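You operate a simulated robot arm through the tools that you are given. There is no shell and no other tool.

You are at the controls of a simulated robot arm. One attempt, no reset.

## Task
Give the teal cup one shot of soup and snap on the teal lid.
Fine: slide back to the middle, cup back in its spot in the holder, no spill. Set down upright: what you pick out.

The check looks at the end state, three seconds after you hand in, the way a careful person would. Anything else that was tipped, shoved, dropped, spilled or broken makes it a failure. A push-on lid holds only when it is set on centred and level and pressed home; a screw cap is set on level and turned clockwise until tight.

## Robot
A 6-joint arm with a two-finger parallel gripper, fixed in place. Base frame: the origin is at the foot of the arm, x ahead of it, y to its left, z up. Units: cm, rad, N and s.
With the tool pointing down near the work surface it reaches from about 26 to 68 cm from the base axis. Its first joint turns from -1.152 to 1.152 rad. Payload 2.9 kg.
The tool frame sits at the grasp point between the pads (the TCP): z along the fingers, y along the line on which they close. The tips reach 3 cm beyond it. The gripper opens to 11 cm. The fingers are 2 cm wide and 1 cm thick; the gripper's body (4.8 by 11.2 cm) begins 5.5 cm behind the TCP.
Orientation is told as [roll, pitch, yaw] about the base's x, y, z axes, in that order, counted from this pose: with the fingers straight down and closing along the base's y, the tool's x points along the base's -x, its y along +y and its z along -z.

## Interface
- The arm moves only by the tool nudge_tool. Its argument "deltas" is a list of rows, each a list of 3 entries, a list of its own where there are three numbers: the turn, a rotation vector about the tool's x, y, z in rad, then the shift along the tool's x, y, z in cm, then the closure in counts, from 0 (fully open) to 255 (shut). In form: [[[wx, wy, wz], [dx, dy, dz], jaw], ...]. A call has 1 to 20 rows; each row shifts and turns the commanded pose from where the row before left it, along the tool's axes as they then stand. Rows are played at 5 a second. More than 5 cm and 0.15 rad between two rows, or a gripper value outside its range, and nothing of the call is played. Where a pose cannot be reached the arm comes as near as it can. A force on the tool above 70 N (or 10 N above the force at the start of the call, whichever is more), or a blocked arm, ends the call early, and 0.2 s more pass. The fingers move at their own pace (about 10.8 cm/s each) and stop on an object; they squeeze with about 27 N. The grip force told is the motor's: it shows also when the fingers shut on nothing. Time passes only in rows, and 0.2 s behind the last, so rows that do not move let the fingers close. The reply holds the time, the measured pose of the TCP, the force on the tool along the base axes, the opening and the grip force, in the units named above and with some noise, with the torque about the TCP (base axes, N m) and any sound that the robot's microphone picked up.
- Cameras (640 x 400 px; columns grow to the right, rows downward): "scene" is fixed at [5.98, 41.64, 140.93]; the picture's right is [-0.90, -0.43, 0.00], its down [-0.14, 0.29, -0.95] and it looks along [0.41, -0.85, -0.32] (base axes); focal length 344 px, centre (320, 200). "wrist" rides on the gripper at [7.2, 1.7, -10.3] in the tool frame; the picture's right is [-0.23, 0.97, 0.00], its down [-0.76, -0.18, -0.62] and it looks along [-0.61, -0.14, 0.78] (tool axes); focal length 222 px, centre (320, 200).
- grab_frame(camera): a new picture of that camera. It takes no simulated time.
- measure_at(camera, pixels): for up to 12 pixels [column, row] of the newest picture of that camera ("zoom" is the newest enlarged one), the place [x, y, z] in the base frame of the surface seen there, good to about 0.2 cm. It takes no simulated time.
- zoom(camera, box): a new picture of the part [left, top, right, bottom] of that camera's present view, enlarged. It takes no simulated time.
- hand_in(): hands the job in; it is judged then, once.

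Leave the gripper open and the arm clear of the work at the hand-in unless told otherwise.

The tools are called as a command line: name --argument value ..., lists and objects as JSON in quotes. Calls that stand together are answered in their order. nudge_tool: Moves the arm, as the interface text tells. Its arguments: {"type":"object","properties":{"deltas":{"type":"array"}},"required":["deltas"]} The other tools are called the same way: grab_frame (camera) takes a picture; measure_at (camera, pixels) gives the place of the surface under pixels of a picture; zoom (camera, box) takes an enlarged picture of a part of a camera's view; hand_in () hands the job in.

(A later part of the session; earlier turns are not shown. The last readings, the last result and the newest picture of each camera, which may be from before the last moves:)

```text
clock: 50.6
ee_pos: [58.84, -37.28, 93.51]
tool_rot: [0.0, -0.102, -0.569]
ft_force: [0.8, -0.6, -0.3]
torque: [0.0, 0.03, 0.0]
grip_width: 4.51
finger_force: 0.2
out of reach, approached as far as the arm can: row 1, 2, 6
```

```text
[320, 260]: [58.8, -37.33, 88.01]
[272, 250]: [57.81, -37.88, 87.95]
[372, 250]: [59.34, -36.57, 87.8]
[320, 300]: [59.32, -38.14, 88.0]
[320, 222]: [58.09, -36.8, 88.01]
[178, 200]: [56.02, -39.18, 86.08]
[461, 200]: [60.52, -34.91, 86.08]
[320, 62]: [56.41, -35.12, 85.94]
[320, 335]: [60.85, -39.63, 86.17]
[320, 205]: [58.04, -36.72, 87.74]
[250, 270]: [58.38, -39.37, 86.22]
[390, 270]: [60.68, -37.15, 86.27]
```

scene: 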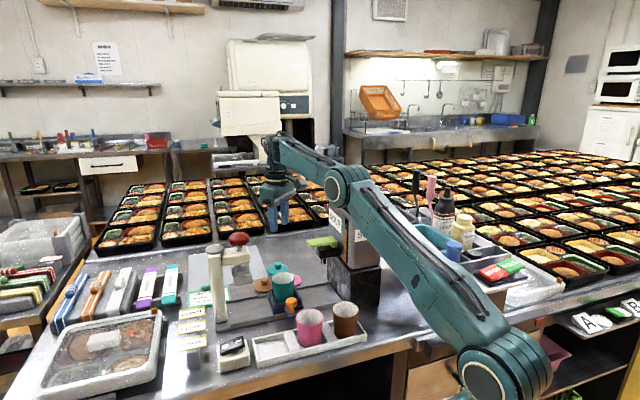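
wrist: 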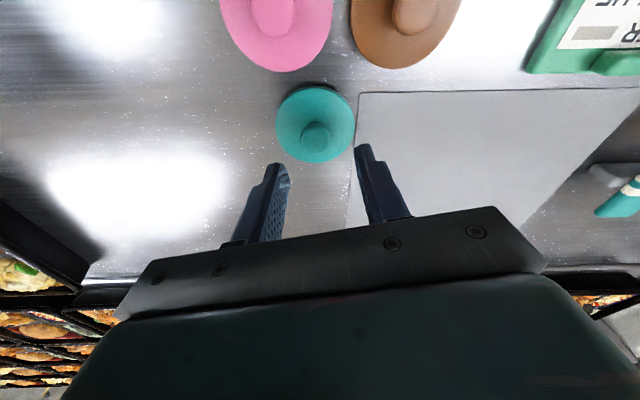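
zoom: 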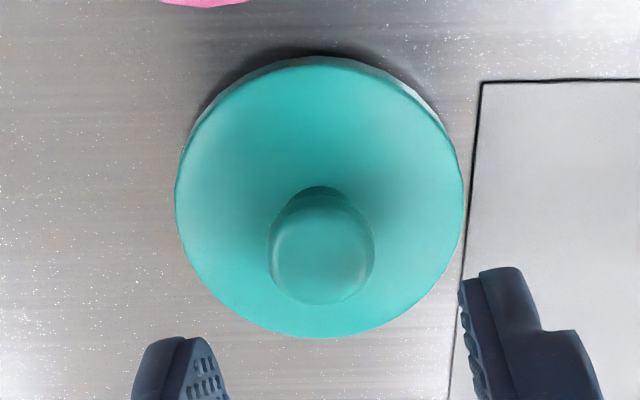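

The lid centre is confirmed at (58.63,-37.35). I'll correct by 0.2 cm and descend vertically to z≈89.6, which puts the tips just above the disc around the knob.

nudge_tool --deltas '[[[0, 0, 0], [0.24, -0.17, 1], 150], [[0, 0, 0], [0.1, 0, 1], 150], [[0, 0, 0], [0.1, 0, 1], 150], [[0, 0, 0], [0.08, 0, 0.8], 150], [[0, 0, 0], [0, 0, 0], 150]]'

zoom --camera "wrist" --box '[240, 90, 400, 210]'

zoom --camera "scene" --box '[230, 220, 330, 300]'

```text
clock: 51.8
ee_pos: [58.97, -37.61, 90.06]
tool_rot: [0.005, -0.099, -0.569]
ft_force: [0.2, -0.1, 0.0]
torque: [-0.01, 0.02, 0.01]
grip_width: 4.53
finger_force: 0.1
out of reach, approached as far as the arm can: row 2
```

```text
3.33 times, centred on (320, 150) of wrist
```

zoom: 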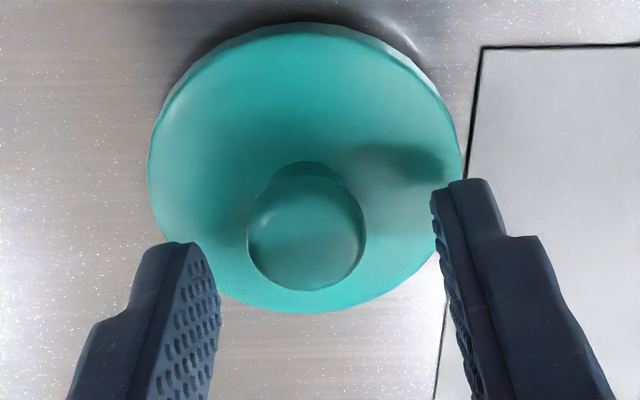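

```text
5.00 times, centred on (280, 260) of scene
```

zoom: 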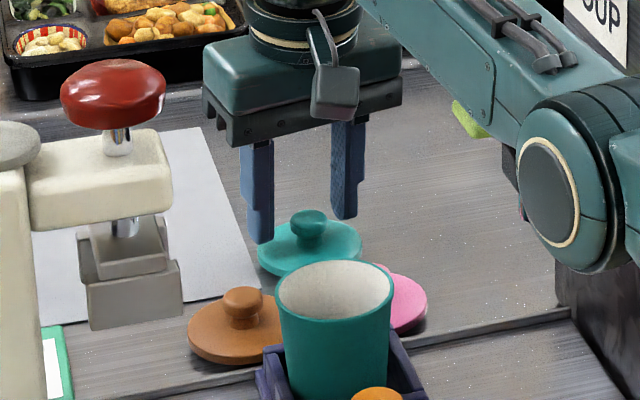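

The pose reads about 0.45 cm too far out, and the image agrees (knob at about (316,160), slightly inward of the axis). I'll shift inward 0.5 cm and lower 0.4 cm.

nudge_tool --deltas '[[[0, 0, 0], [0.5, -0.05, -0.05], 150], [[0, 0, 0], [0.04, 0, 0.4], 150], [[0, 0, 0], [0, 0, 0], 150]]'

zoom --camera "wrist" --box '[240, 90, 400, 210]'

zoom --camera "scene" --box '[245, 240, 315, 300]'

```text
clock: 52.6
ee_pos: [58.48, -37.32, 89.64]
tool_rot: [0.002, -0.103, -0.57]
ft_force: [0.3, 1.0, 0.1]
torque: [-0.01, -0.02, 0.02]
grip_width: 4.53
finger_force: 0.1
out of reach, approached as far as the arm can: row 1
```

```text
3.33 times, centred on (320, 150) of wrist
```

zoom: 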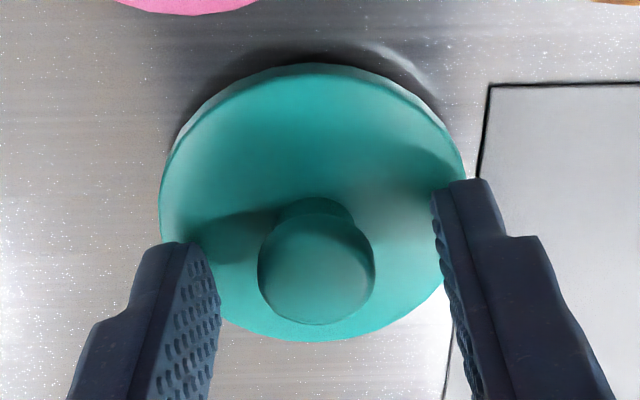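

```text
6.67 times, centred on (280, 270) of scene
```

zoom: 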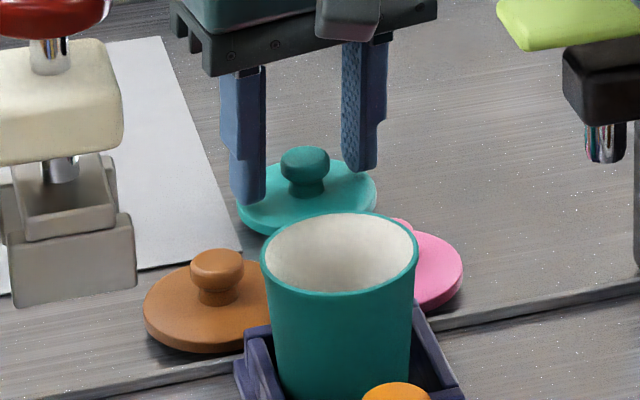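

The knob is now centred between the fingers at about (319,171), with the tips just above the disc. Closing on it.

nudge_tool --deltas '[[[0, 0, 0], [0, 0, 0], 190], [[0, 0, 0], [0, 0, 0], 255], [[0, 0, 0], [0, 0, 0], 255], [[0, 0, 0], [0, 0, 0], 255]]'

zoom --camera "wrist" --box '[240, 90, 400, 210]'

zoom --camera "scene" --box '[245, 240, 315, 300]'

```text
clock: 53.6
ee_pos: [58.54, -37.16, 89.67]
tool_rot: [0.002, -0.102, -0.569]
ft_force: [0.3, -0.3, 0.8]
torque: [-0.06, 0.07, -0.02]
grip_width: 1.68
finger_force: 27.1
```

```text
3.33 times, centred on (320, 150) of wrist
```

zoom: 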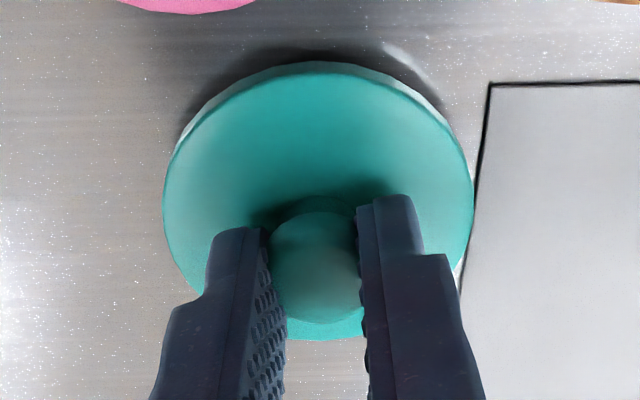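

```text
6.67 times, centred on (280, 270) of scene
```

zoom: 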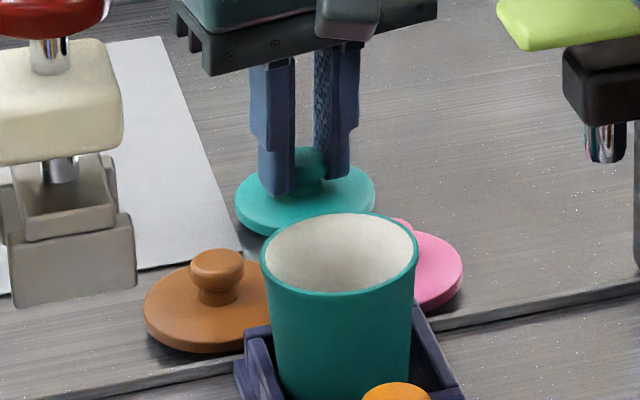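

The knob is gripped at 1.68 cm and 27 N. I'll lift 2.5 cm and then rise while drawing inward, since reach shrinks with height, keeping the tool tilt constant so the lid stays level.

nudge_tool --deltas '[[[0, 0, 0], [-0.1, 0, -0.995], 255], [[0, 0, 0], [-0.1, 0, -1.5], 255], [[0, 0, 0], [1.79, 0, -2.19], 255], [[0, 0, 0], [1.79, 0, -2.19], 255], [[0, 0, 0], [1.79, 0, -2.19], 255], [[0, 0, 0], [1.79, 0, -2.19], 255], [[0, 0, 0], [0, 0, 0], 255]]'

zoom --camera "wrist" --box '[200, 20, 440, 210]'

zoom --camera "scene" --box '[210, 200, 370, 320]'

```text
clock: 55.2
ee_pos: [51.72, -32.89, 100.24]
tool_rot: [0.002, -0.102, -0.567]
ft_force: [0.0, 0.7, 0.6]
torque: [-0.03, 0.01, -0.01]
grip_width: 1.65
finger_force: 27.1
```

```text
2.11 times, centred on (320, 115) of wrist
```

zoom: 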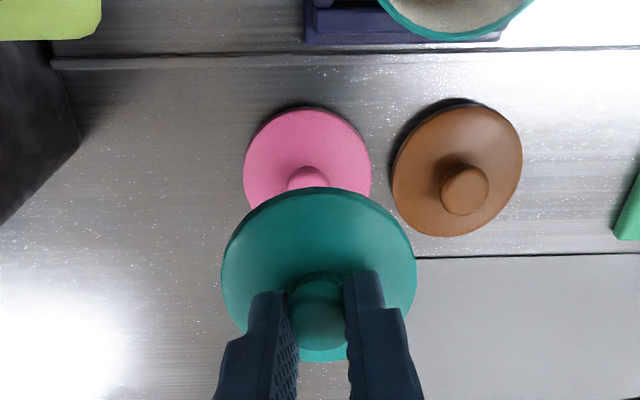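

```text
3.33 times, centred on (290, 260) of scene
```

zoom: 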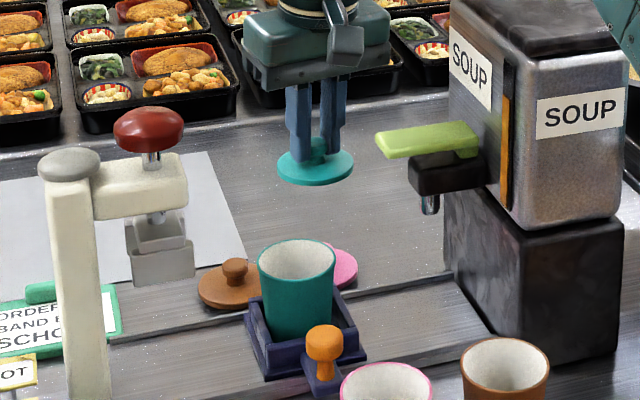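

The lid is held and looks level. I'll measure points round its disc in the scene view for tilt and centre, and the cup rim too.

measure_at --camera "zoom" --pixels '[[280, 164], [351, 164], [315, 181], [340, 153], [290, 155], [260, 260], [334, 262], [297, 281], [297, 241], [325, 335]]'

zoom --camera "wrist" --box '[260, 80, 380, 200]'

```text
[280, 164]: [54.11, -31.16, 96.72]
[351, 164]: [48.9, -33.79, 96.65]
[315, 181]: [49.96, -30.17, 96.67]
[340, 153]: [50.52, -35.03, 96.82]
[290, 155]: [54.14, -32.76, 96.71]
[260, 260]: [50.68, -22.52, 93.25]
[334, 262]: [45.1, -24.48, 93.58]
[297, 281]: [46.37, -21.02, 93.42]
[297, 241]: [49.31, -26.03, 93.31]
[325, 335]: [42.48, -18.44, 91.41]
```

```text
3.33 times, centred on (320, 140) of wrist
```

zoom: 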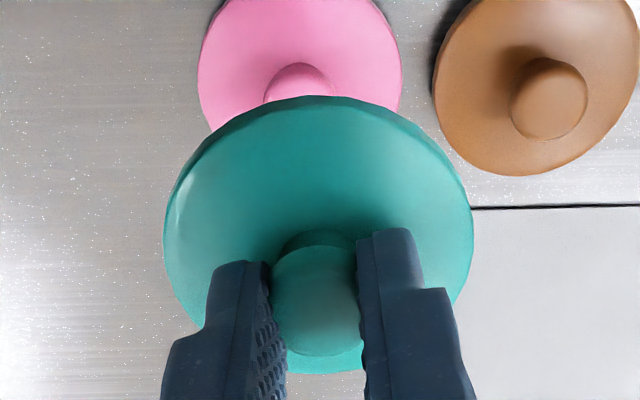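

The disc reads z 96.65–96.8 all round, so it is level. I'll measure the disc edges from the wrist view to get the lid centre relative to the tool.

measure_at --camera "zoom" --pixels '[[168, 235], [469, 235], [320, 101], [205, 152], [430, 148], [180, 295], [462, 290], [320, 370], [245, 118], [395, 118], [320, 330], [450, 300]]'

```text
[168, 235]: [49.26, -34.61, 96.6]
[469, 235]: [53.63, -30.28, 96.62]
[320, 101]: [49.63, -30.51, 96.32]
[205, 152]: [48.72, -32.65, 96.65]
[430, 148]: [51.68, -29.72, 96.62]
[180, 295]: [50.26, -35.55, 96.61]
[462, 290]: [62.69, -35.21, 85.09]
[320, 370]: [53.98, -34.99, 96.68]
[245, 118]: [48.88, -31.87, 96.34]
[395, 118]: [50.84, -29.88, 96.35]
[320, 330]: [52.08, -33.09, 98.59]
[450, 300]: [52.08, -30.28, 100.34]
```

The circle fit gives the lid centre at (51.75,-32.83), within 0.1 cm of the tool, and the cup centre at (47.87,-23.5). I'll carry the lid over the cup at this height, with its underside about 2 cm above the rim.

nudge_tool --deltas '[[[0, 0, 0], [2.752, 1.93, -0.282], 255], [[0, 0, 0], [2.752, 1.93, -0.282], 255], [[0, 0, 0], [2.752, 1.93, -0.282], 255], [[0, 0, 0], [0, 0, 0], 255], [[0, 0, 0], [0, 0, 0], 255]]'

zoom --camera "wrist" --box '[240, 60, 400, 210]'

zoom --camera "scene" --box '[250, 230, 340, 310]'

```text
clock: 56.4
ee_pos: [47.75, -23.5, 100.17]
tool_rot: [0.001, -0.103, -0.567]
ft_force: [1.2, -0.5, -0.8]
torque: [-0.01, -0.02, -0.01]
grip_width: 1.67
finger_force: 26.8
```

```text
2.67 times, centred on (320, 135) of wrist
```

zoom: 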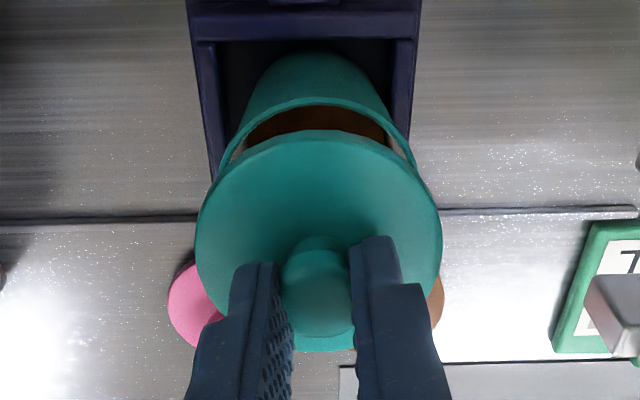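

```text
5.00 times, centred on (295, 270) of scene
```

zoom: 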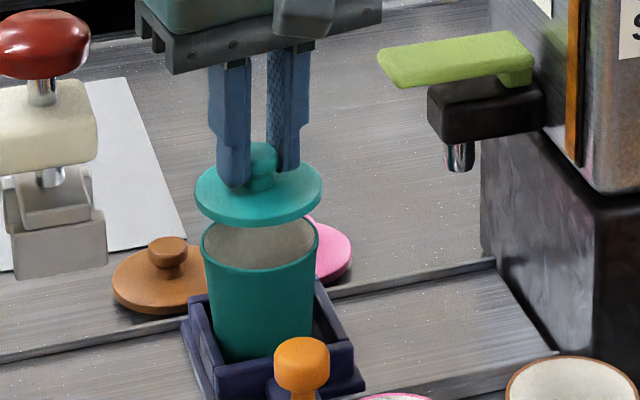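

The lid hangs over the cup. I'll measure lid edge and cup rim in the same scene view to compare centres.

measure_at --camera "zoom" --pixels '[[198, 190], [319, 190], [230, 218], [258, 222], [290, 217], [204, 240], [316, 240], [225, 260], [260, 268], [295, 260]]'

zoom --camera "wrist" --box '[260, 80, 380, 200]'

```text
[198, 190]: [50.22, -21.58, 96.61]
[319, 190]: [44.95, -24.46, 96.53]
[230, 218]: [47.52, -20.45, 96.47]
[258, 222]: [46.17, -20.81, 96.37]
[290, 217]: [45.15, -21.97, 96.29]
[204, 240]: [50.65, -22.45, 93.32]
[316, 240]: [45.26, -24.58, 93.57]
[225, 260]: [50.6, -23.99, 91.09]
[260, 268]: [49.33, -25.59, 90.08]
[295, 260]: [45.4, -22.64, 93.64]
```

```text
3.33 times, centred on (320, 140) of wrist
```

zoom: 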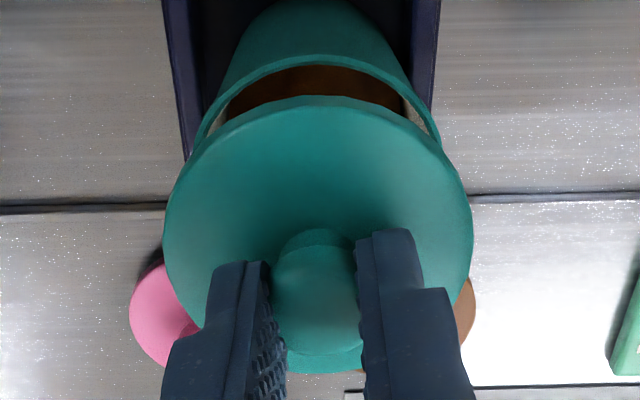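

measure_at --camera "zoom" --pixels '[[168, 235], [469, 235], [205, 152], [430, 148], [320, 370], [180, 295], [320, 59], [260, 72], [380, 72], [208, 112], [428, 108], [230, 88]]'

```text
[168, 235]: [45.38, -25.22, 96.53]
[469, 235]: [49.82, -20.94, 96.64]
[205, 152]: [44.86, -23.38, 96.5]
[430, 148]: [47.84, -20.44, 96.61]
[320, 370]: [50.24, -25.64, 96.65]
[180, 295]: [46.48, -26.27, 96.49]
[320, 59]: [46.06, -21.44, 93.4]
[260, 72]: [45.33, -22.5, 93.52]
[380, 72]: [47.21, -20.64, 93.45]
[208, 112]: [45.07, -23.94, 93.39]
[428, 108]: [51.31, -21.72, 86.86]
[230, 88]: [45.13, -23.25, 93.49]
```

The lid centre (47.93,-23.51) is within 0.1 cm of the cup centre (47.87,-23.5), and it is level. I'll lower it vertically 1.7 cm in small steps.

nudge_tool --deltas '[[[0, 0, 0], [0.05, 0, 0.5], 255], [[0, 0, 0], [0.05, 0, 0.5], 255], [[0, 0, 0], [0.04, 0, 0.4], 255], [[0, 0, 0], [0.03, 0, 0.3], 255], [[0, 0, 0], [0, 0, 0], 255]]'

zoom --camera "scene" --box '[260, 240, 330, 310]'

zoom --camera "wrist" --box '[260, 80, 380, 200]'

```text
clock: 57.6
ee_pos: [47.82, -23.61, 98.5]
tool_rot: [0.001, -0.102, -0.57]
ft_force: [0.6, 0.7, 0.5]
torque: [0.0, 0.01, 0.01]
grip_width: 1.62
finger_force: 26.9
```

```text
5.71 times, centred on (295, 275) of scene
```

zoom: 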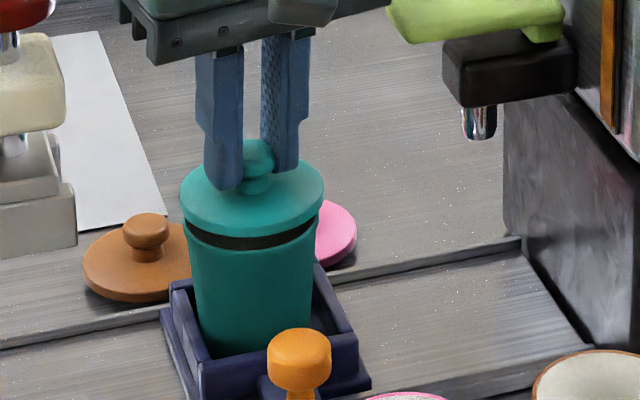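

```text
3.33 times, centred on (320, 140) of wrist
```

zoom: 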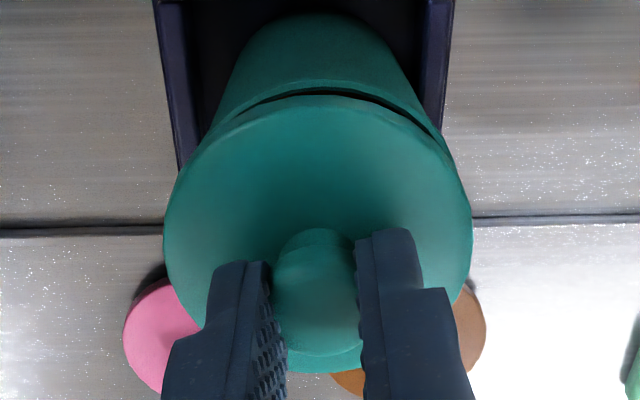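

In the scene zoom the lid spans columns 180–324 and the rim 187–316, so they share a centre. I'll continue down in small steps until the rim takes load.

nudge_tool --deltas '[[[0, 0, 0], [0.015, 0, 0.15], 255], [[0, 0, 0], [0.015, 0, 0.15], 255], [[0, 0, 0], [0, 0, 0], 255]]'

zoom --camera "scene" --box '[260, 240, 330, 310]'

```text
clock: 58.4
ee_pos: [47.87, -23.7, 98.03]
tool_rot: [0.002, -0.101, -0.571]
ft_force: [-1.8, 0.4, 0.7]
torque: [-0.05, -0.04, -0.02]
grip_width: 1.82
finger_force: 26.7
```

```text
5.71 times, centred on (295, 275) of scene
```

zoom: 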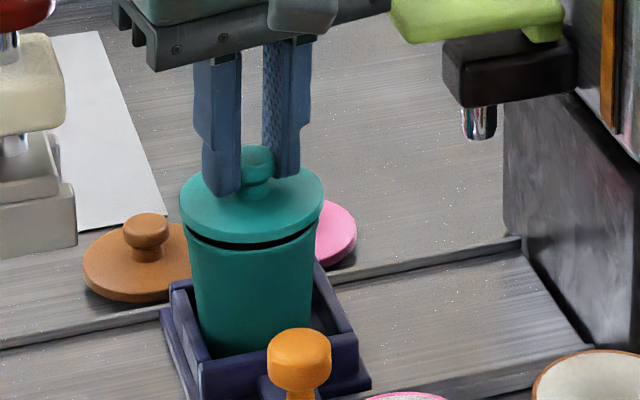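

The grip widened slightly from 1.65 to 1.82, so the lid may have touched the rim and the fingers slid on the knob. I'll check the lid's level and gap from both views.

measure_at --camera "zoom" --pixels '[[184, 205], [320, 205], [215, 235], [252, 241], [290, 234], [300, 180], [200, 180], [252, 150], [252, 180], [230, 222]]'

zoom --camera "wrist" --box '[260, 80, 380, 200]'

measure_at --camera "zoom" --pixels '[[168, 235], [469, 235], [205, 152], [430, 148], [320, 370], [180, 295], [320, 105], [320, 120]]'

zoom --camera "scene" --box '[278, 255, 308, 285]'

```text
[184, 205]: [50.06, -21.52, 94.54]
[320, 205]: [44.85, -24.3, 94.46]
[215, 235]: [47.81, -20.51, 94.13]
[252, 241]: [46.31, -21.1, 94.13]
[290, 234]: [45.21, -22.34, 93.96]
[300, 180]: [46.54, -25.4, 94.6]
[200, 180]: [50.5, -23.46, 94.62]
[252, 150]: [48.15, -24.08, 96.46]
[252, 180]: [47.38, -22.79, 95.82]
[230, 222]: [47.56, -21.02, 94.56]
```

```text
3.33 times, centred on (320, 140) of wrist
```

zoom: 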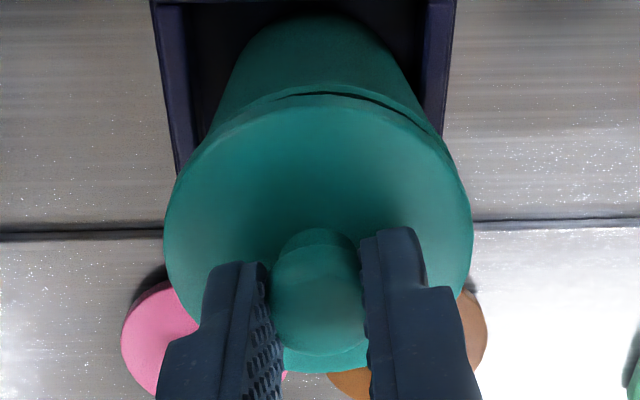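

```text
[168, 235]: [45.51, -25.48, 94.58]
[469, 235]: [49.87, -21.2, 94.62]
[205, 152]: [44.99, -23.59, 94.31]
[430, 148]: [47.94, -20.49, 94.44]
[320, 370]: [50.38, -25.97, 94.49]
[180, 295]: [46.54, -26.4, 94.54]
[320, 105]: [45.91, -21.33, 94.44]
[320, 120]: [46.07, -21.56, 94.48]
```

```text
13.33 times, centred on (293, 270) of scene
```

zoom: 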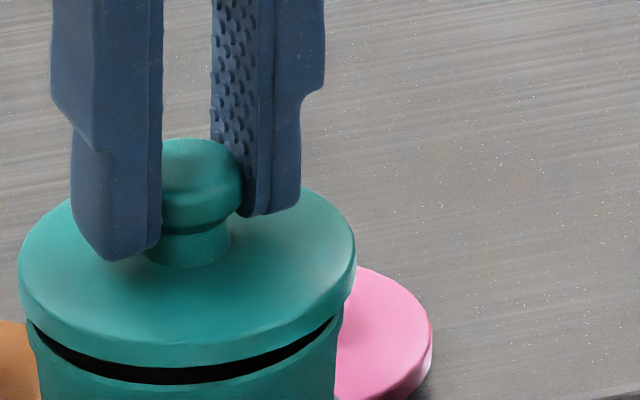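

The disc is level at z≈94.5, but the readings suggest it sits about 0.2 cm outward of the cup's centre. I'll check the visible rim crescent to compare.

zoom --camera "wrist" --box '[280, 90, 360, 150]'

```text
6.67 times, centred on (320, 120) of wrist
```

zoom: 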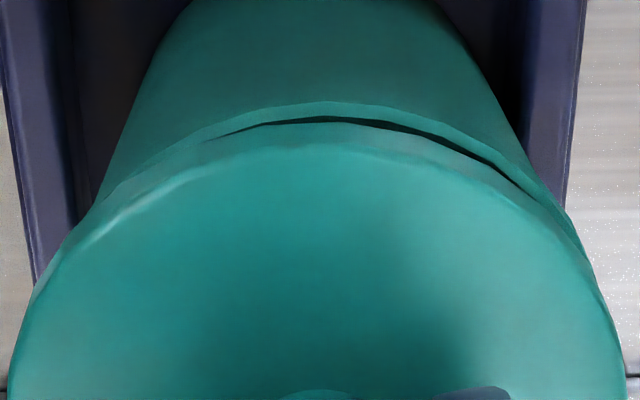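

measure_at --camera "zoom" --pixels '[[340, 107], [230, 124], [450, 124], [150, 163], [530, 175], [340, 140], [230, 150], [450, 150], [100, 205], [570, 225], [40, 290], [600, 290]]'

```text
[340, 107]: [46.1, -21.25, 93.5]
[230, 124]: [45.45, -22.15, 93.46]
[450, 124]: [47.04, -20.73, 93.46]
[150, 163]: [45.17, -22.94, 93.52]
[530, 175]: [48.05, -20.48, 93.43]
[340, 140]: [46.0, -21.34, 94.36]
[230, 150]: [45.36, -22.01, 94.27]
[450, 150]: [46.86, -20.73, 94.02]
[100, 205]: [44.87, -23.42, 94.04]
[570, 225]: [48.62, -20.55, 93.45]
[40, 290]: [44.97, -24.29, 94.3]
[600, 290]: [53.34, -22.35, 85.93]
```

The cup rim fits a centre of (47.97,-23.45) and the lid (47.97,-23.65), so the lid is about 0.2 cm off, mostly along tool -y. I'll raise 0.3 cm, shift by (+0.1, +0.17) in the tool frame, and recheck.

nudge_tool --deltas '[[[0, 0, 0], [-0.03, 0, -0.3], 255], [[0, 0, 0], [0.1, 0.17, 0], 255], [[0, 0, 0], [0, 0, 0], 255], [[0, 0, 0], [0, 0, 0], 255]]'

zoom --camera "wrist" --box '[280, 90, 360, 150]'

measure_at --camera "zoom" --pixels '[[340, 95], [230, 112], [450, 112], [150, 150], [530, 160], [340, 145], [230, 160], [450, 160], [110, 220], [570, 230], [60, 290], [600, 290]]'

zoom --camera "scene" --box '[268, 245, 318, 295]'

```text
clock: 59.4
ee_pos: [47.91, -23.45, 98.52]
tool_rot: [0.001, -0.101, -0.57]
ft_force: [0.4, 0.4, -0.6]
torque: [0.02, -0.02, 0.01]
grip_width: 1.83
finger_force: 26.6
```

```text
6.67 times, centred on (320, 120) of wrist
```

zoom: 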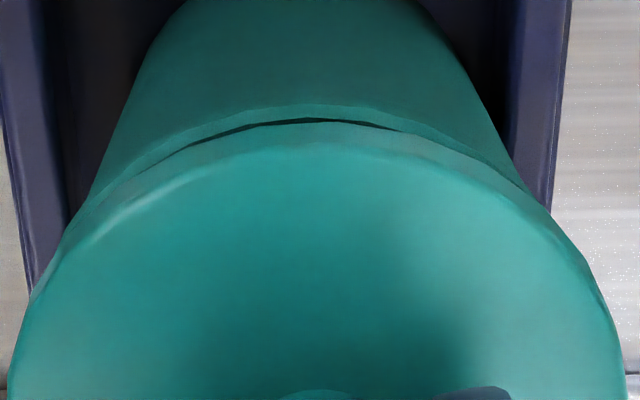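

```text
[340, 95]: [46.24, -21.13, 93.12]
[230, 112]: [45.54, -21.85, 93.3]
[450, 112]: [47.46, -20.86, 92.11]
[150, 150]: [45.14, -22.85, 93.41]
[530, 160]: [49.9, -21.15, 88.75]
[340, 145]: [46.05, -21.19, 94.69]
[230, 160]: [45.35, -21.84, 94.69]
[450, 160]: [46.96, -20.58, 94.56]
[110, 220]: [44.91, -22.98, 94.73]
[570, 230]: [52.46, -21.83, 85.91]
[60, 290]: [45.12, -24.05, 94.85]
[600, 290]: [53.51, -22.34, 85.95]
```

```text
8.00 times, centred on (293, 270) of scene
```

zoom: 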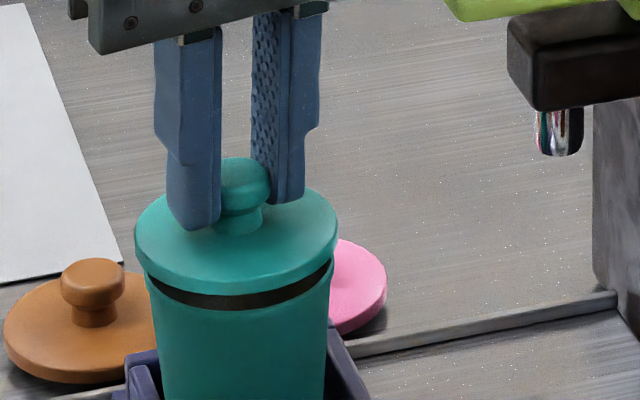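

Now the rim crescent is nearly symmetric, and the lid fits a centre of (47.98,-23.5), within 0.05 cm of the cup. I'll lower again in fine steps.

nudge_tool --deltas '[[[0, 0, 0], [0.02, -0.03, 0.2], 255], [[0, 0, 0], [0.02, 0, 0.2], 255], [[0, 0, 0], [0.015, 0, 0.15], 255], [[0, 0, 0], [0, 0, 0], 255]]'

zoom --camera "wrist" --box '[280, 90, 360, 150]'

zoom --camera "scene" --box '[268, 245, 318, 295]'

```text
clock: 60.4
ee_pos: [47.94, -23.42, 97.78]
tool_rot: [0.002, -0.103, -0.57]
ft_force: [0.1, 1.0, -0.7]
torque: [-0.01, -0.01, 0.0]
grip_width: 1.8
finger_force: 27.1
```

```text
6.67 times, centred on (320, 120) of wrist
```

zoom: 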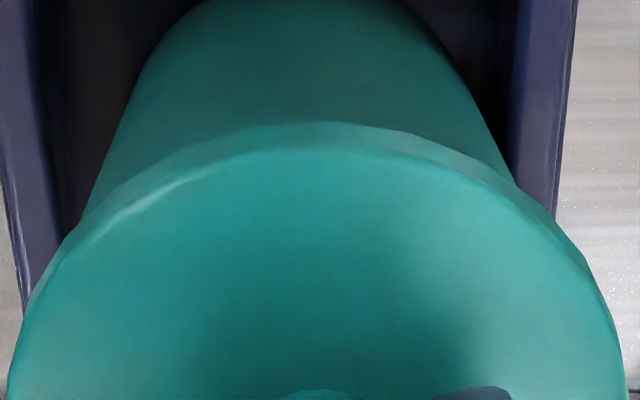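

```text
8.00 times, centred on (293, 270) of scene
```

zoom: 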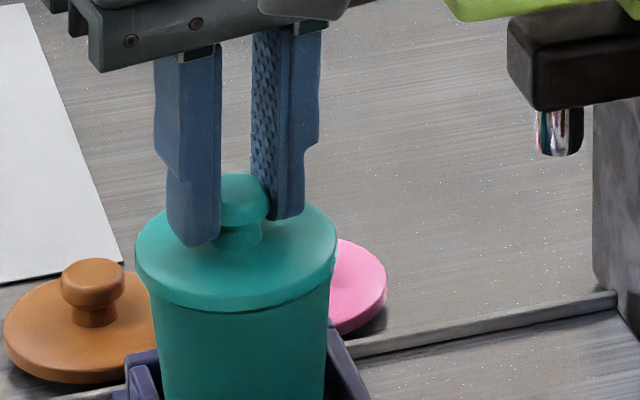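

The gap has closed on all visible sides with no force yet, so the lid is settling over the rim. I'll continue in 0.1 cm steps, watching the force.

nudge_tool --deltas '[[[0, 0, 0], [0.01, 0, 0.1], 255], [[0, 0, 0], [0.01, 0, 0.1], 255], [[0, 0, 0], [0, 0, 0], 255]]'

```text
clock: 61.2
ee_pos: [47.94, -23.43, 97.61]
tool_rot: [0.001, -0.099, -0.568]
ft_force: [0.4, 0.4, 0.5]
torque: [0.0, 0.0, -0.01]
grip_width: 1.84
finger_force: 27.0
```

nudge_tool --deltas '[[[0, 0, 0], [0.01, 0, 0.1], 255], [[0, 0, 0], [0.01, 0, 0.1], 255], [[0, 0, 0], [0, 0, 0], 255]]'

zoom --camera "scene" --box '[268, 245, 318, 295]'

```text
clock: 62.0
ee_pos: [47.99, -23.48, 97.68]
tool_rot: [0.003, -0.105, -0.568]
ft_force: [-4.2, 3.3, 18.6]
torque: [0.26, 0.23, 0.0]
grip_width: 1.82
finger_force: 26.9
heard: snap
```

```text
8.00 times, centred on (293, 270) of scene
```

zoom: 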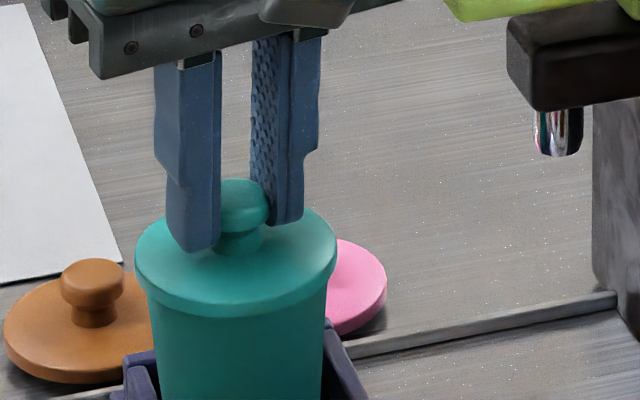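

I heard a "snap" at 18.6 N, so the lid has gone home. I'll relieve the push and measure that the disc is level and fully down.

nudge_tool --deltas '[[[0, 0, 0], [-0.01, 0, -0.12], 255], [[0, 0, 0], [0, 0, 0], 200], [[0, 0, 0], [0, 0, 0], 165], [[0, 0, 0], [0, 0, 0], 165]]'

zoom --camera "scene" --box '[268, 245, 318, 295]'

measure_at --camera "zoom" --pixels '[[139, 258], [334, 258], [180, 298], [236, 308], [290, 300], [310, 225], [150, 235], [243, 190], [236, 330]]'

zoom --camera "wrist" --box '[240, 60, 400, 210]'

```text
clock: 63.0
ee_pos: [47.86, -23.34, 97.52]
tool_rot: [0.002, -0.103, -0.57]
ft_force: [-1.3, 0.1, -0.4]
torque: [0.03, 0.03, -0.01]
grip_width: 3.87
finger_force: 0.1
```

```text
8.00 times, centred on (293, 270) of scene
```

zoom: 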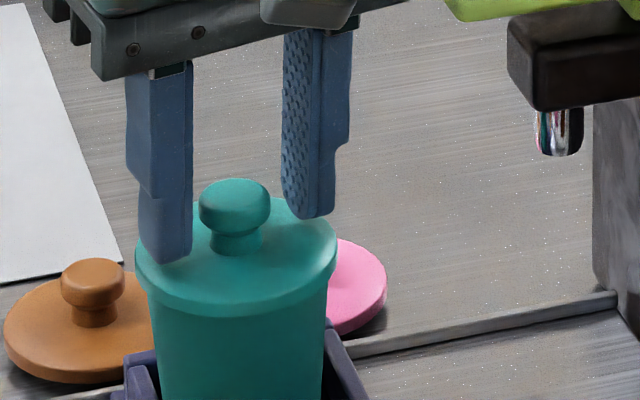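

```text
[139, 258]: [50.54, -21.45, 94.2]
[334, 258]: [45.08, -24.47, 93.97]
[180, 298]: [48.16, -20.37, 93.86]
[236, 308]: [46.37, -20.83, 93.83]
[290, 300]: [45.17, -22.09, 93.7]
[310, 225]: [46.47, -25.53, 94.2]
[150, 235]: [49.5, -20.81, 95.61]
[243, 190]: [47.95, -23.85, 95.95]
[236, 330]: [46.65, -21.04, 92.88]
```

```text
2.67 times, centred on (320, 135) of wrist
```

zoom: 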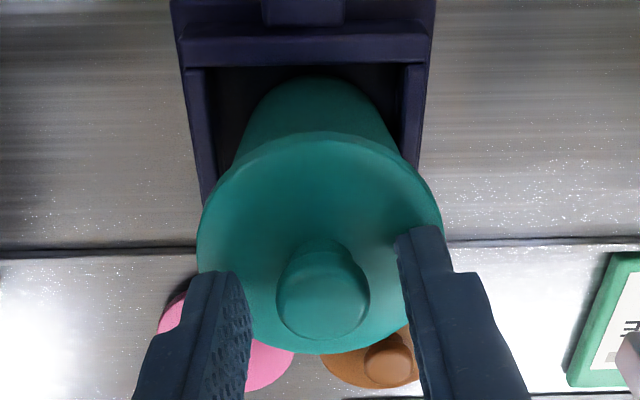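

The lid disc sits at z 94.0–94.2, concentric with the cup and flush. I'll rise vertically clear of the knob, remove the tilt and turn back to yaw 0 for picking the cup up.

nudge_tool --deltas '[[[0, 0, 0], [-0.15, 0, -1.5], 165], [[0, 0, 0], [-0.3, 0, -3], 165], [[0, 0, 0], [-0.35, 0, -3.5], 165], [[0, 0.051, 0], [0, 0, 0], 120], [[0, 0.051, 0], [0, 0, 0], 70], [[0, 0, -0.142], [0, 0, 0], 70], [[0, 0, -0.142], [0, 0, 0], 70], [[0, 0, -0.142], [0, 0, 0], 70], [[0, 0, -0.142], [0, 0, 0], 70], [[0, 0, 0], [0, 0, 0], 70]]'

zoom --camera "scene" --box '[250, 240, 340, 310]'

zoom --camera "wrist" --box '[200, 20, 440, 200]'

```text
clock: 65.2
ee_pos: [47.89, -23.53, 105.54]
tool_rot: [0.0, -0.002, 0.002]
ft_force: [-0.6, -0.2, 0.2]
torque: [0.04, -0.01, 0.01]
grip_width: 7.97
finger_force: 0.0
```

```text
5.71 times, centred on (295, 275) of scene
```

zoom: 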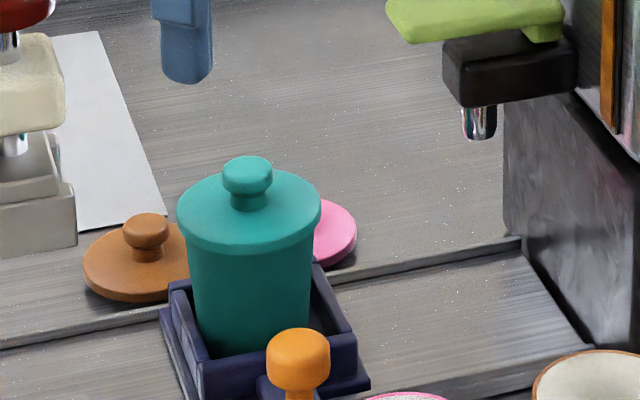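

```text
2.22 times, centred on (320, 110) of wrist
```

zoom: 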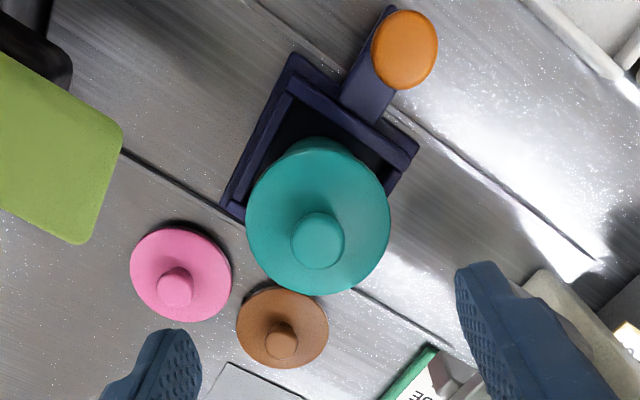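

The lid looks flush and concentric. I'll measure it from above for level and centre.

measure_at --camera "zoom" --pixels '[[251, 222], [386, 225], [318, 150], [318, 287], [268, 175], [368, 180], [268, 265], [370, 268], [318, 240], [405, 50], [405, 15], [405, 88]]'

```text
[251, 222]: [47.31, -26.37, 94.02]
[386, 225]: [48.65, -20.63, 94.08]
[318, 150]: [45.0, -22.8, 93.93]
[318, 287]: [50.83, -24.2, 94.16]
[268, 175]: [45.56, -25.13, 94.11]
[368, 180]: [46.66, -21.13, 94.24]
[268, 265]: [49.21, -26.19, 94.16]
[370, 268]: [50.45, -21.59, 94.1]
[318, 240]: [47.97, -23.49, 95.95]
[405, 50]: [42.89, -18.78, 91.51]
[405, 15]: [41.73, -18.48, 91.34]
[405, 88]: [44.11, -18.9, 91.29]
```

The lid is centred at (47.95,-23.5), level within 0.15 cm, and the slide knob is still in the middle. I'll descend around the lidded cup to z≈93.2 with fingers at 8 cm.

nudge_tool --deltas '[[[0, 0, 0], [-0.05, 0.03, 4], 70], [[0, 0, 0], [0, 0, 4], 70], [[0, 0, 0], [0, 0, 2.5], 70], [[0, 0, 0], [0, 0, 1.8], 70], [[0, 0, 0], [0, 0, 0], 70]]'

zoom --camera "wrist" --box '[220, 60, 420, 240]'

zoom --camera "scene" --box '[240, 220, 360, 320]'

```text
clock: 66.4
ee_pos: [47.8, -23.39, 93.09]
tool_rot: [0.001, -0.001, -0.001]
ft_force: [-0.2, -0.2, -0.1]
torque: [0.01, 0.0, -0.02]
grip_width: 7.96
finger_force: 0.0
```

```text
2.22 times, centred on (320, 150) of wrist
```

zoom: 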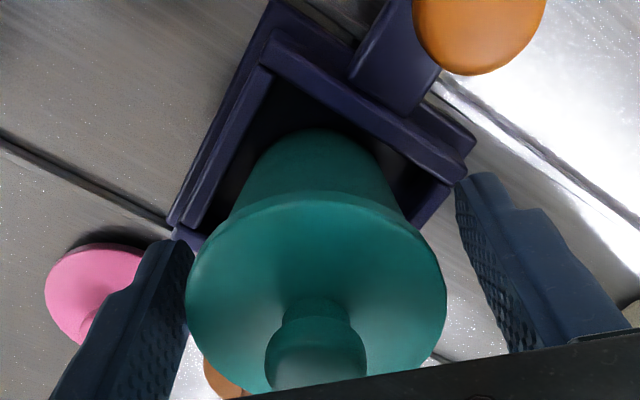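

```text
4.00 times, centred on (300, 270) of scene
```

zoom: 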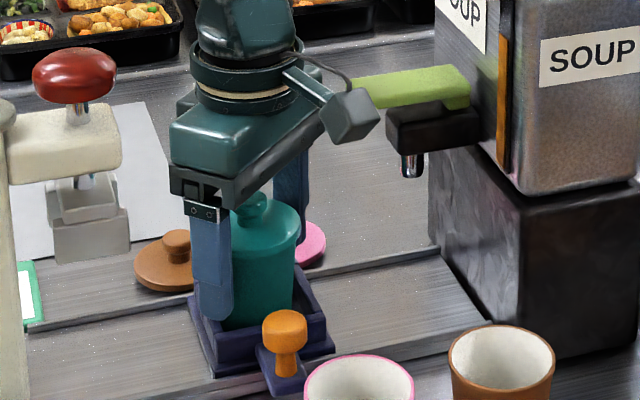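

The fingers are either side of the lidded cup, and the pads span the lid edge and upper cup. I'll close.

nudge_tool --deltas '[[[0, 0, 0], [0, 0, 0], 105], [[0, 0, 0], [0, 0, 0], 160], [[0, 0, 0], [0, 0, 0], 255], [[0, 0, 0], [0, 0, 0], 255], [[0, 0, 0], [0, 0, 0], 255]]'

zoom --camera "wrist" --box '[220, 60, 420, 240]'

zoom --camera "scene" --box '[240, 220, 360, 320]'

```text
clock: 67.6
ee_pos: [47.74, -23.39, 93.14]
tool_rot: [0.002, -0.002, -0.001]
ft_force: [0.0, -0.4, -0.8]
torque: [0.01, -0.01, 0.01]
grip_width: 6.2
finger_force: 26.3
```

```text
2.22 times, centred on (320, 150) of wrist
```

zoom: 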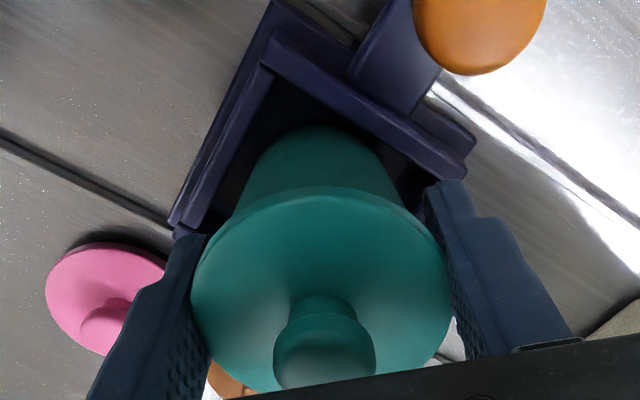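

```text
4.00 times, centred on (300, 270) of scene
```

zoom: 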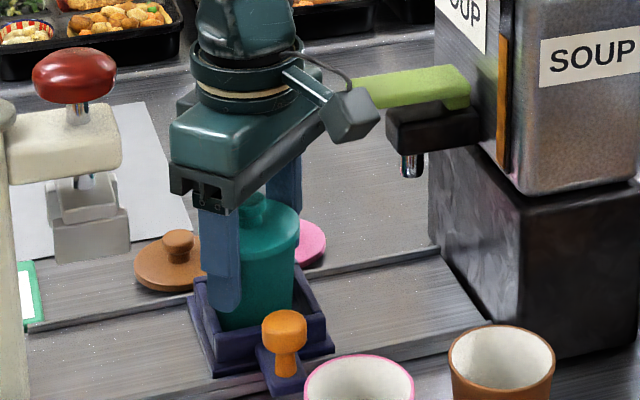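

The grip is 6.2 cm, at the lid's edge. I'll lift just 0.6 cm slowly to check that the cup comes along with the lid.

nudge_tool --deltas '[[[0, 0, 0], [0, 0, -0.2], 255], [[0, 0, 0], [0, 0, -0.2], 255], [[0, 0, 0], [0, 0, -0.2], 255], [[0, 0, 0], [0, 0, 0], 255]]'

zoom --camera "scene" --box '[260, 250, 330, 310]'

zoom --camera "wrist" --box '[220, 60, 420, 240]'

```text
clock: 68.6
ee_pos: [47.88, -23.46, 93.96]
tool_rot: [0.001, -0.004, 0.001]
ft_force: [-0.3, 0.4, -1.3]
torque: [0.05, 0.02, -0.01]
grip_width: 6.16
finger_force: 27.0
```

```text
6.67 times, centred on (295, 280) of scene
```

zoom: 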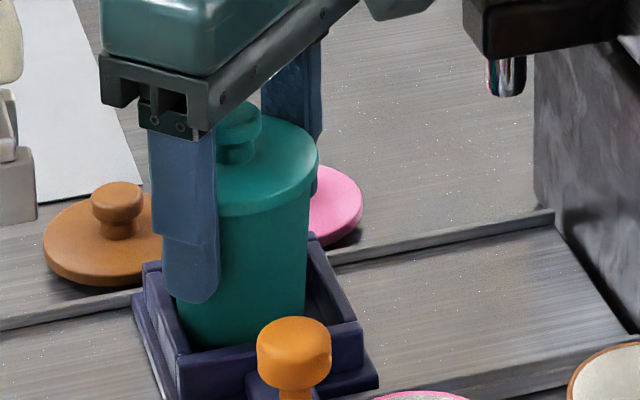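

```text
2.22 times, centred on (320, 150) of wrist
```

zoom: 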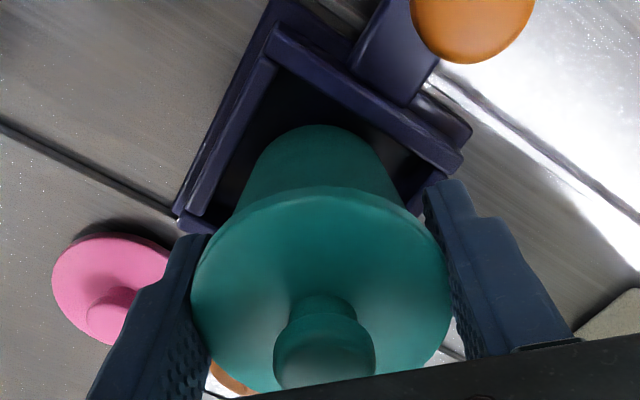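

The cup rises with the lid with no gap, at about 1.3 N of weight. I'll lift straight up to z≈101.5 and carry it back to above its spot in the holder at an easy pace.

nudge_tool --deltas '[[[0, 0, 0], [0, 0, -1], 255], [[0, 0, 0], [0, 0, -1.5], 255], [[0, 0, 0], [0, 0, -2], 255], [[0, 0, 0], [0, 0, -2], 255], [[0, 0, 0], [0, 0, -1], 255], [[0, 0, 0], [0.4, 0.95, 0], 255], [[0, 0, 0], [0.82, 1.91, 0], 255], [[0, 0, 0], [0.82, 1.91, 0], 255], [[0, 0, 0], [0.82, 1.91, 0], 255], [[0, 0, 0], [0.82, 1.91, 0], 255], [[0, 0, 0], [0.82, 1.91, 0], 255], [[0, 0, 0], [0.82, 1.91, 0], 255], [[0, 0, 0], [0.82, 1.91, 0], 255], [[0, 0, 0], [0.42, 0.95, 0], 255], [[0, 0, 0], [0, 0, 0], 255]]'

grab_frame --camera "wrist"

zoom --camera "scene" --box '[200, 220, 380, 380]'

```text
clock: 71.8
ee_pos: [41.29, -8.2, 101.34]
tool_rot: [0.001, -0.003, -0.002]
ft_force: [-0.2, -0.4, -1.6]
torque: [-0.02, 0.02, 0.02]
grip_width: 6.17
finger_force: 27.4
```

```text
taken
```

wrist: 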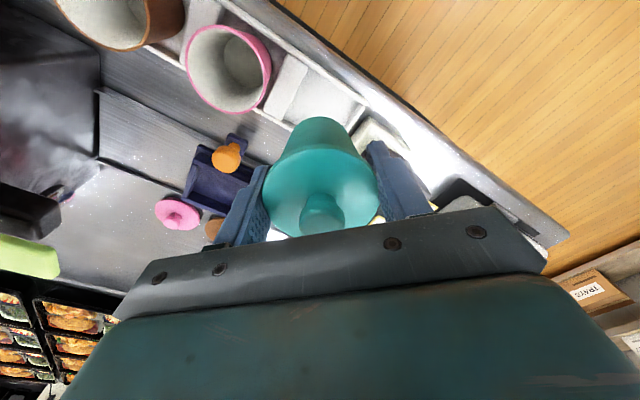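

```text
2.50 times, centred on (290, 300) of scene
```

zoom: 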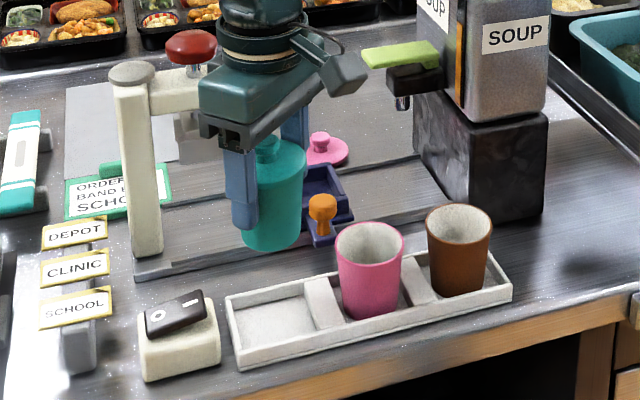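

The cup hangs over its spot and the slide stays in the middle. I'll descend to about 0.8 cm above the holder floor and check alignment.

nudge_tool --deltas '[[[0, 0, 0], [0, 0, 2], 255], [[0, 0, 0], [0, 0, 2.5], 255], [[0, 0, 0], [0, 0, 2.2], 255], [[0, 0, 0], [0, 0, 1.2], 255], [[0, 0, 0], [0, 0, 0.7], 255], [[0, 0, 0], [0, 0, 0], 255]]'

zoom --camera "wrist" --box '[220, 60, 420, 240]'

zoom --camera "scene" --box '[210, 280, 330, 380]'

```text
clock: 73.2
ee_pos: [41.34, -8.12, 92.83]
tool_rot: [0.002, -0.002, 0.001]
ft_force: [0.2, 1.0, -0.3]
torque: [0.01, -0.01, 0.02]
grip_width: 6.12
finger_force: 26.9
```

```text
2.22 times, centred on (320, 150) of wrist
```

zoom: 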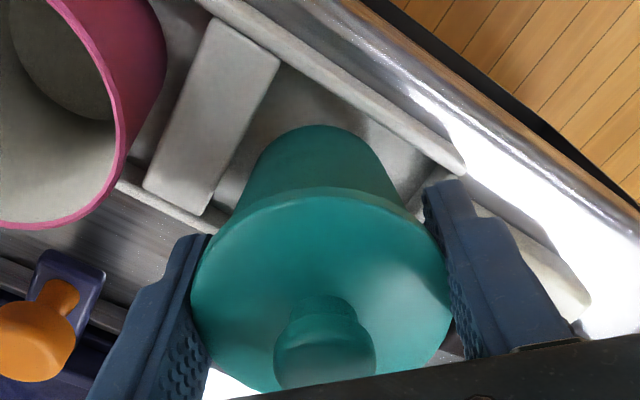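

```text
4.00 times, centred on (270, 330) of scene
```

zoom: 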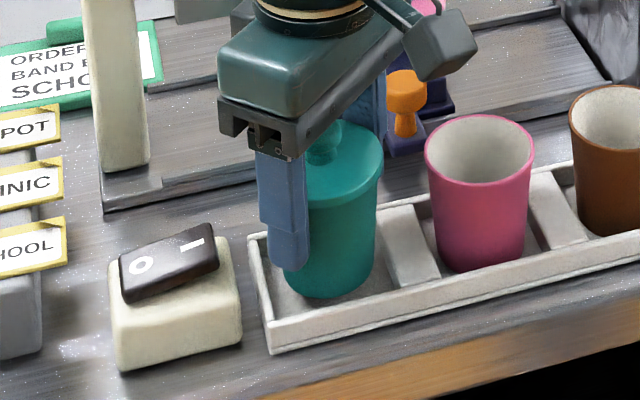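

The cup's base is inside the pocket and well placed. I'll lower the last centimetre in small steps until it touches.

nudge_tool --deltas '[[[0, 0, 0], [0, 0, 0.3], 255], [[0, 0, 0], [0, 0, 0.3], 255], [[0, 0, 0], [0, 0, 0.2], 255], [[0, 0, 0], [0, 0, 0], 255]]'

```text
clock: 74.2
ee_pos: [41.28, -8.15, 92.0]
tool_rot: [0.002, -0.003, 0.001]
ft_force: [0.7, 0.1, -0.9]
torque: [0.02, 0.0, 0.0]
grip_width: 6.16
finger_force: 27.0
```

No contact yet at z=92.0. I'll go on in 0.1 cm steps.

nudge_tool --deltas '[[[0, 0, 0], [0, 0, 0.1], 255], [[0, 0, 0], [0, 0, 0.1], 255], [[0, 0, 0], [0, 0, 0], 255]]'

```text
clock: 75.0
ee_pos: [41.38, -8.07, 91.8]
tool_rot: [0.002, -0.002, -0.001]
ft_force: [0.6, 0.3, -0.7]
torque: [0.02, 0.02, 0.0]
grip_width: 6.12
finger_force: 27.0
```

nudge_tool --deltas '[[[0, 0, 0], [0, 0, 0.1], 255], [[0, 0, 0], [0, 0, 0.05], 255], [[0, 0, 0], [0, 0, 0], 255]]'

zoom --camera "scene" --box '[230, 310, 310, 370]'

```text
clock: 75.8
ee_pos: [41.44, -8.04, 91.67]
tool_rot: [0.001, -0.004, 0.001]
ft_force: [-4.2, 0.4, 15.3]
torque: [0.29, 0.03, 0.09]
grip_width: 6.14
finger_force: 27.4
```

```text
6.67 times, centred on (270, 340) of scene
```

zoom: 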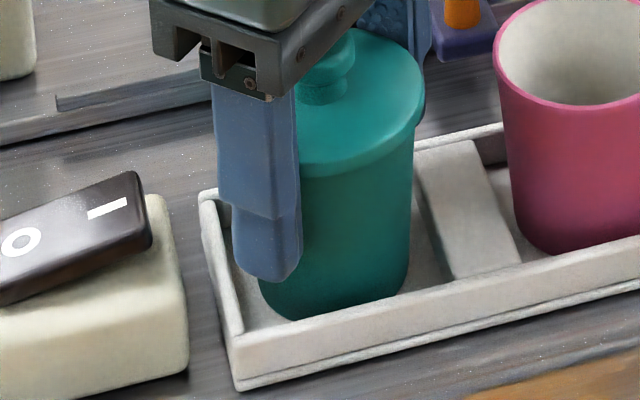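

The cup is on the holder floor (15 N upward). I'll ease off 0.08 cm and open the fingers to 8 cm.

nudge_tool --deltas '[[[0, 0, 0], [0, 0, -0.08], 255], [[0, 0, 0], [0, 0, 0], 105], [[0, 0, 0], [0, 0, 0], 72], [[0, 0, 0], [0, 0, 0], 72]]'

zoom --camera "wrist" --box '[220, 60, 420, 240]'

zoom --camera "scene" --box '[210, 280, 330, 380]'

```text
clock: 76.8
ee_pos: [41.4, -8.04, 91.71]
tool_rot: [0.002, -0.002, 0.0]
ft_force: [1.0, 0.0, -0.1]
torque: [0.0, 0.0, 0.01]
grip_width: 7.9
finger_force: 0.0
```

```text
2.22 times, centred on (320, 150) of wrist
```

zoom: 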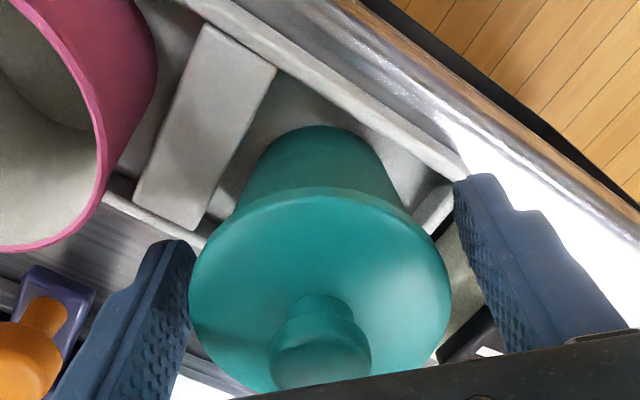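

```text
4.00 times, centred on (270, 330) of scene
```

zoom: 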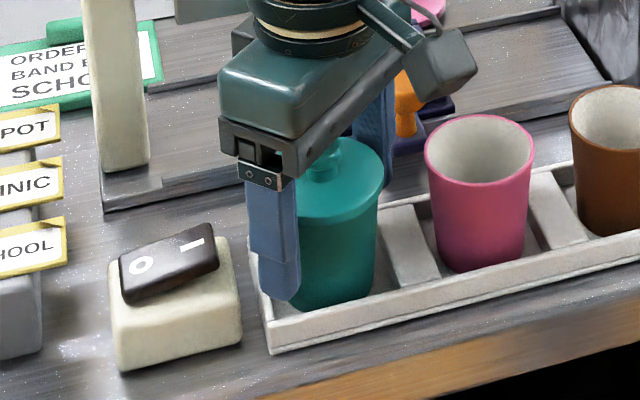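

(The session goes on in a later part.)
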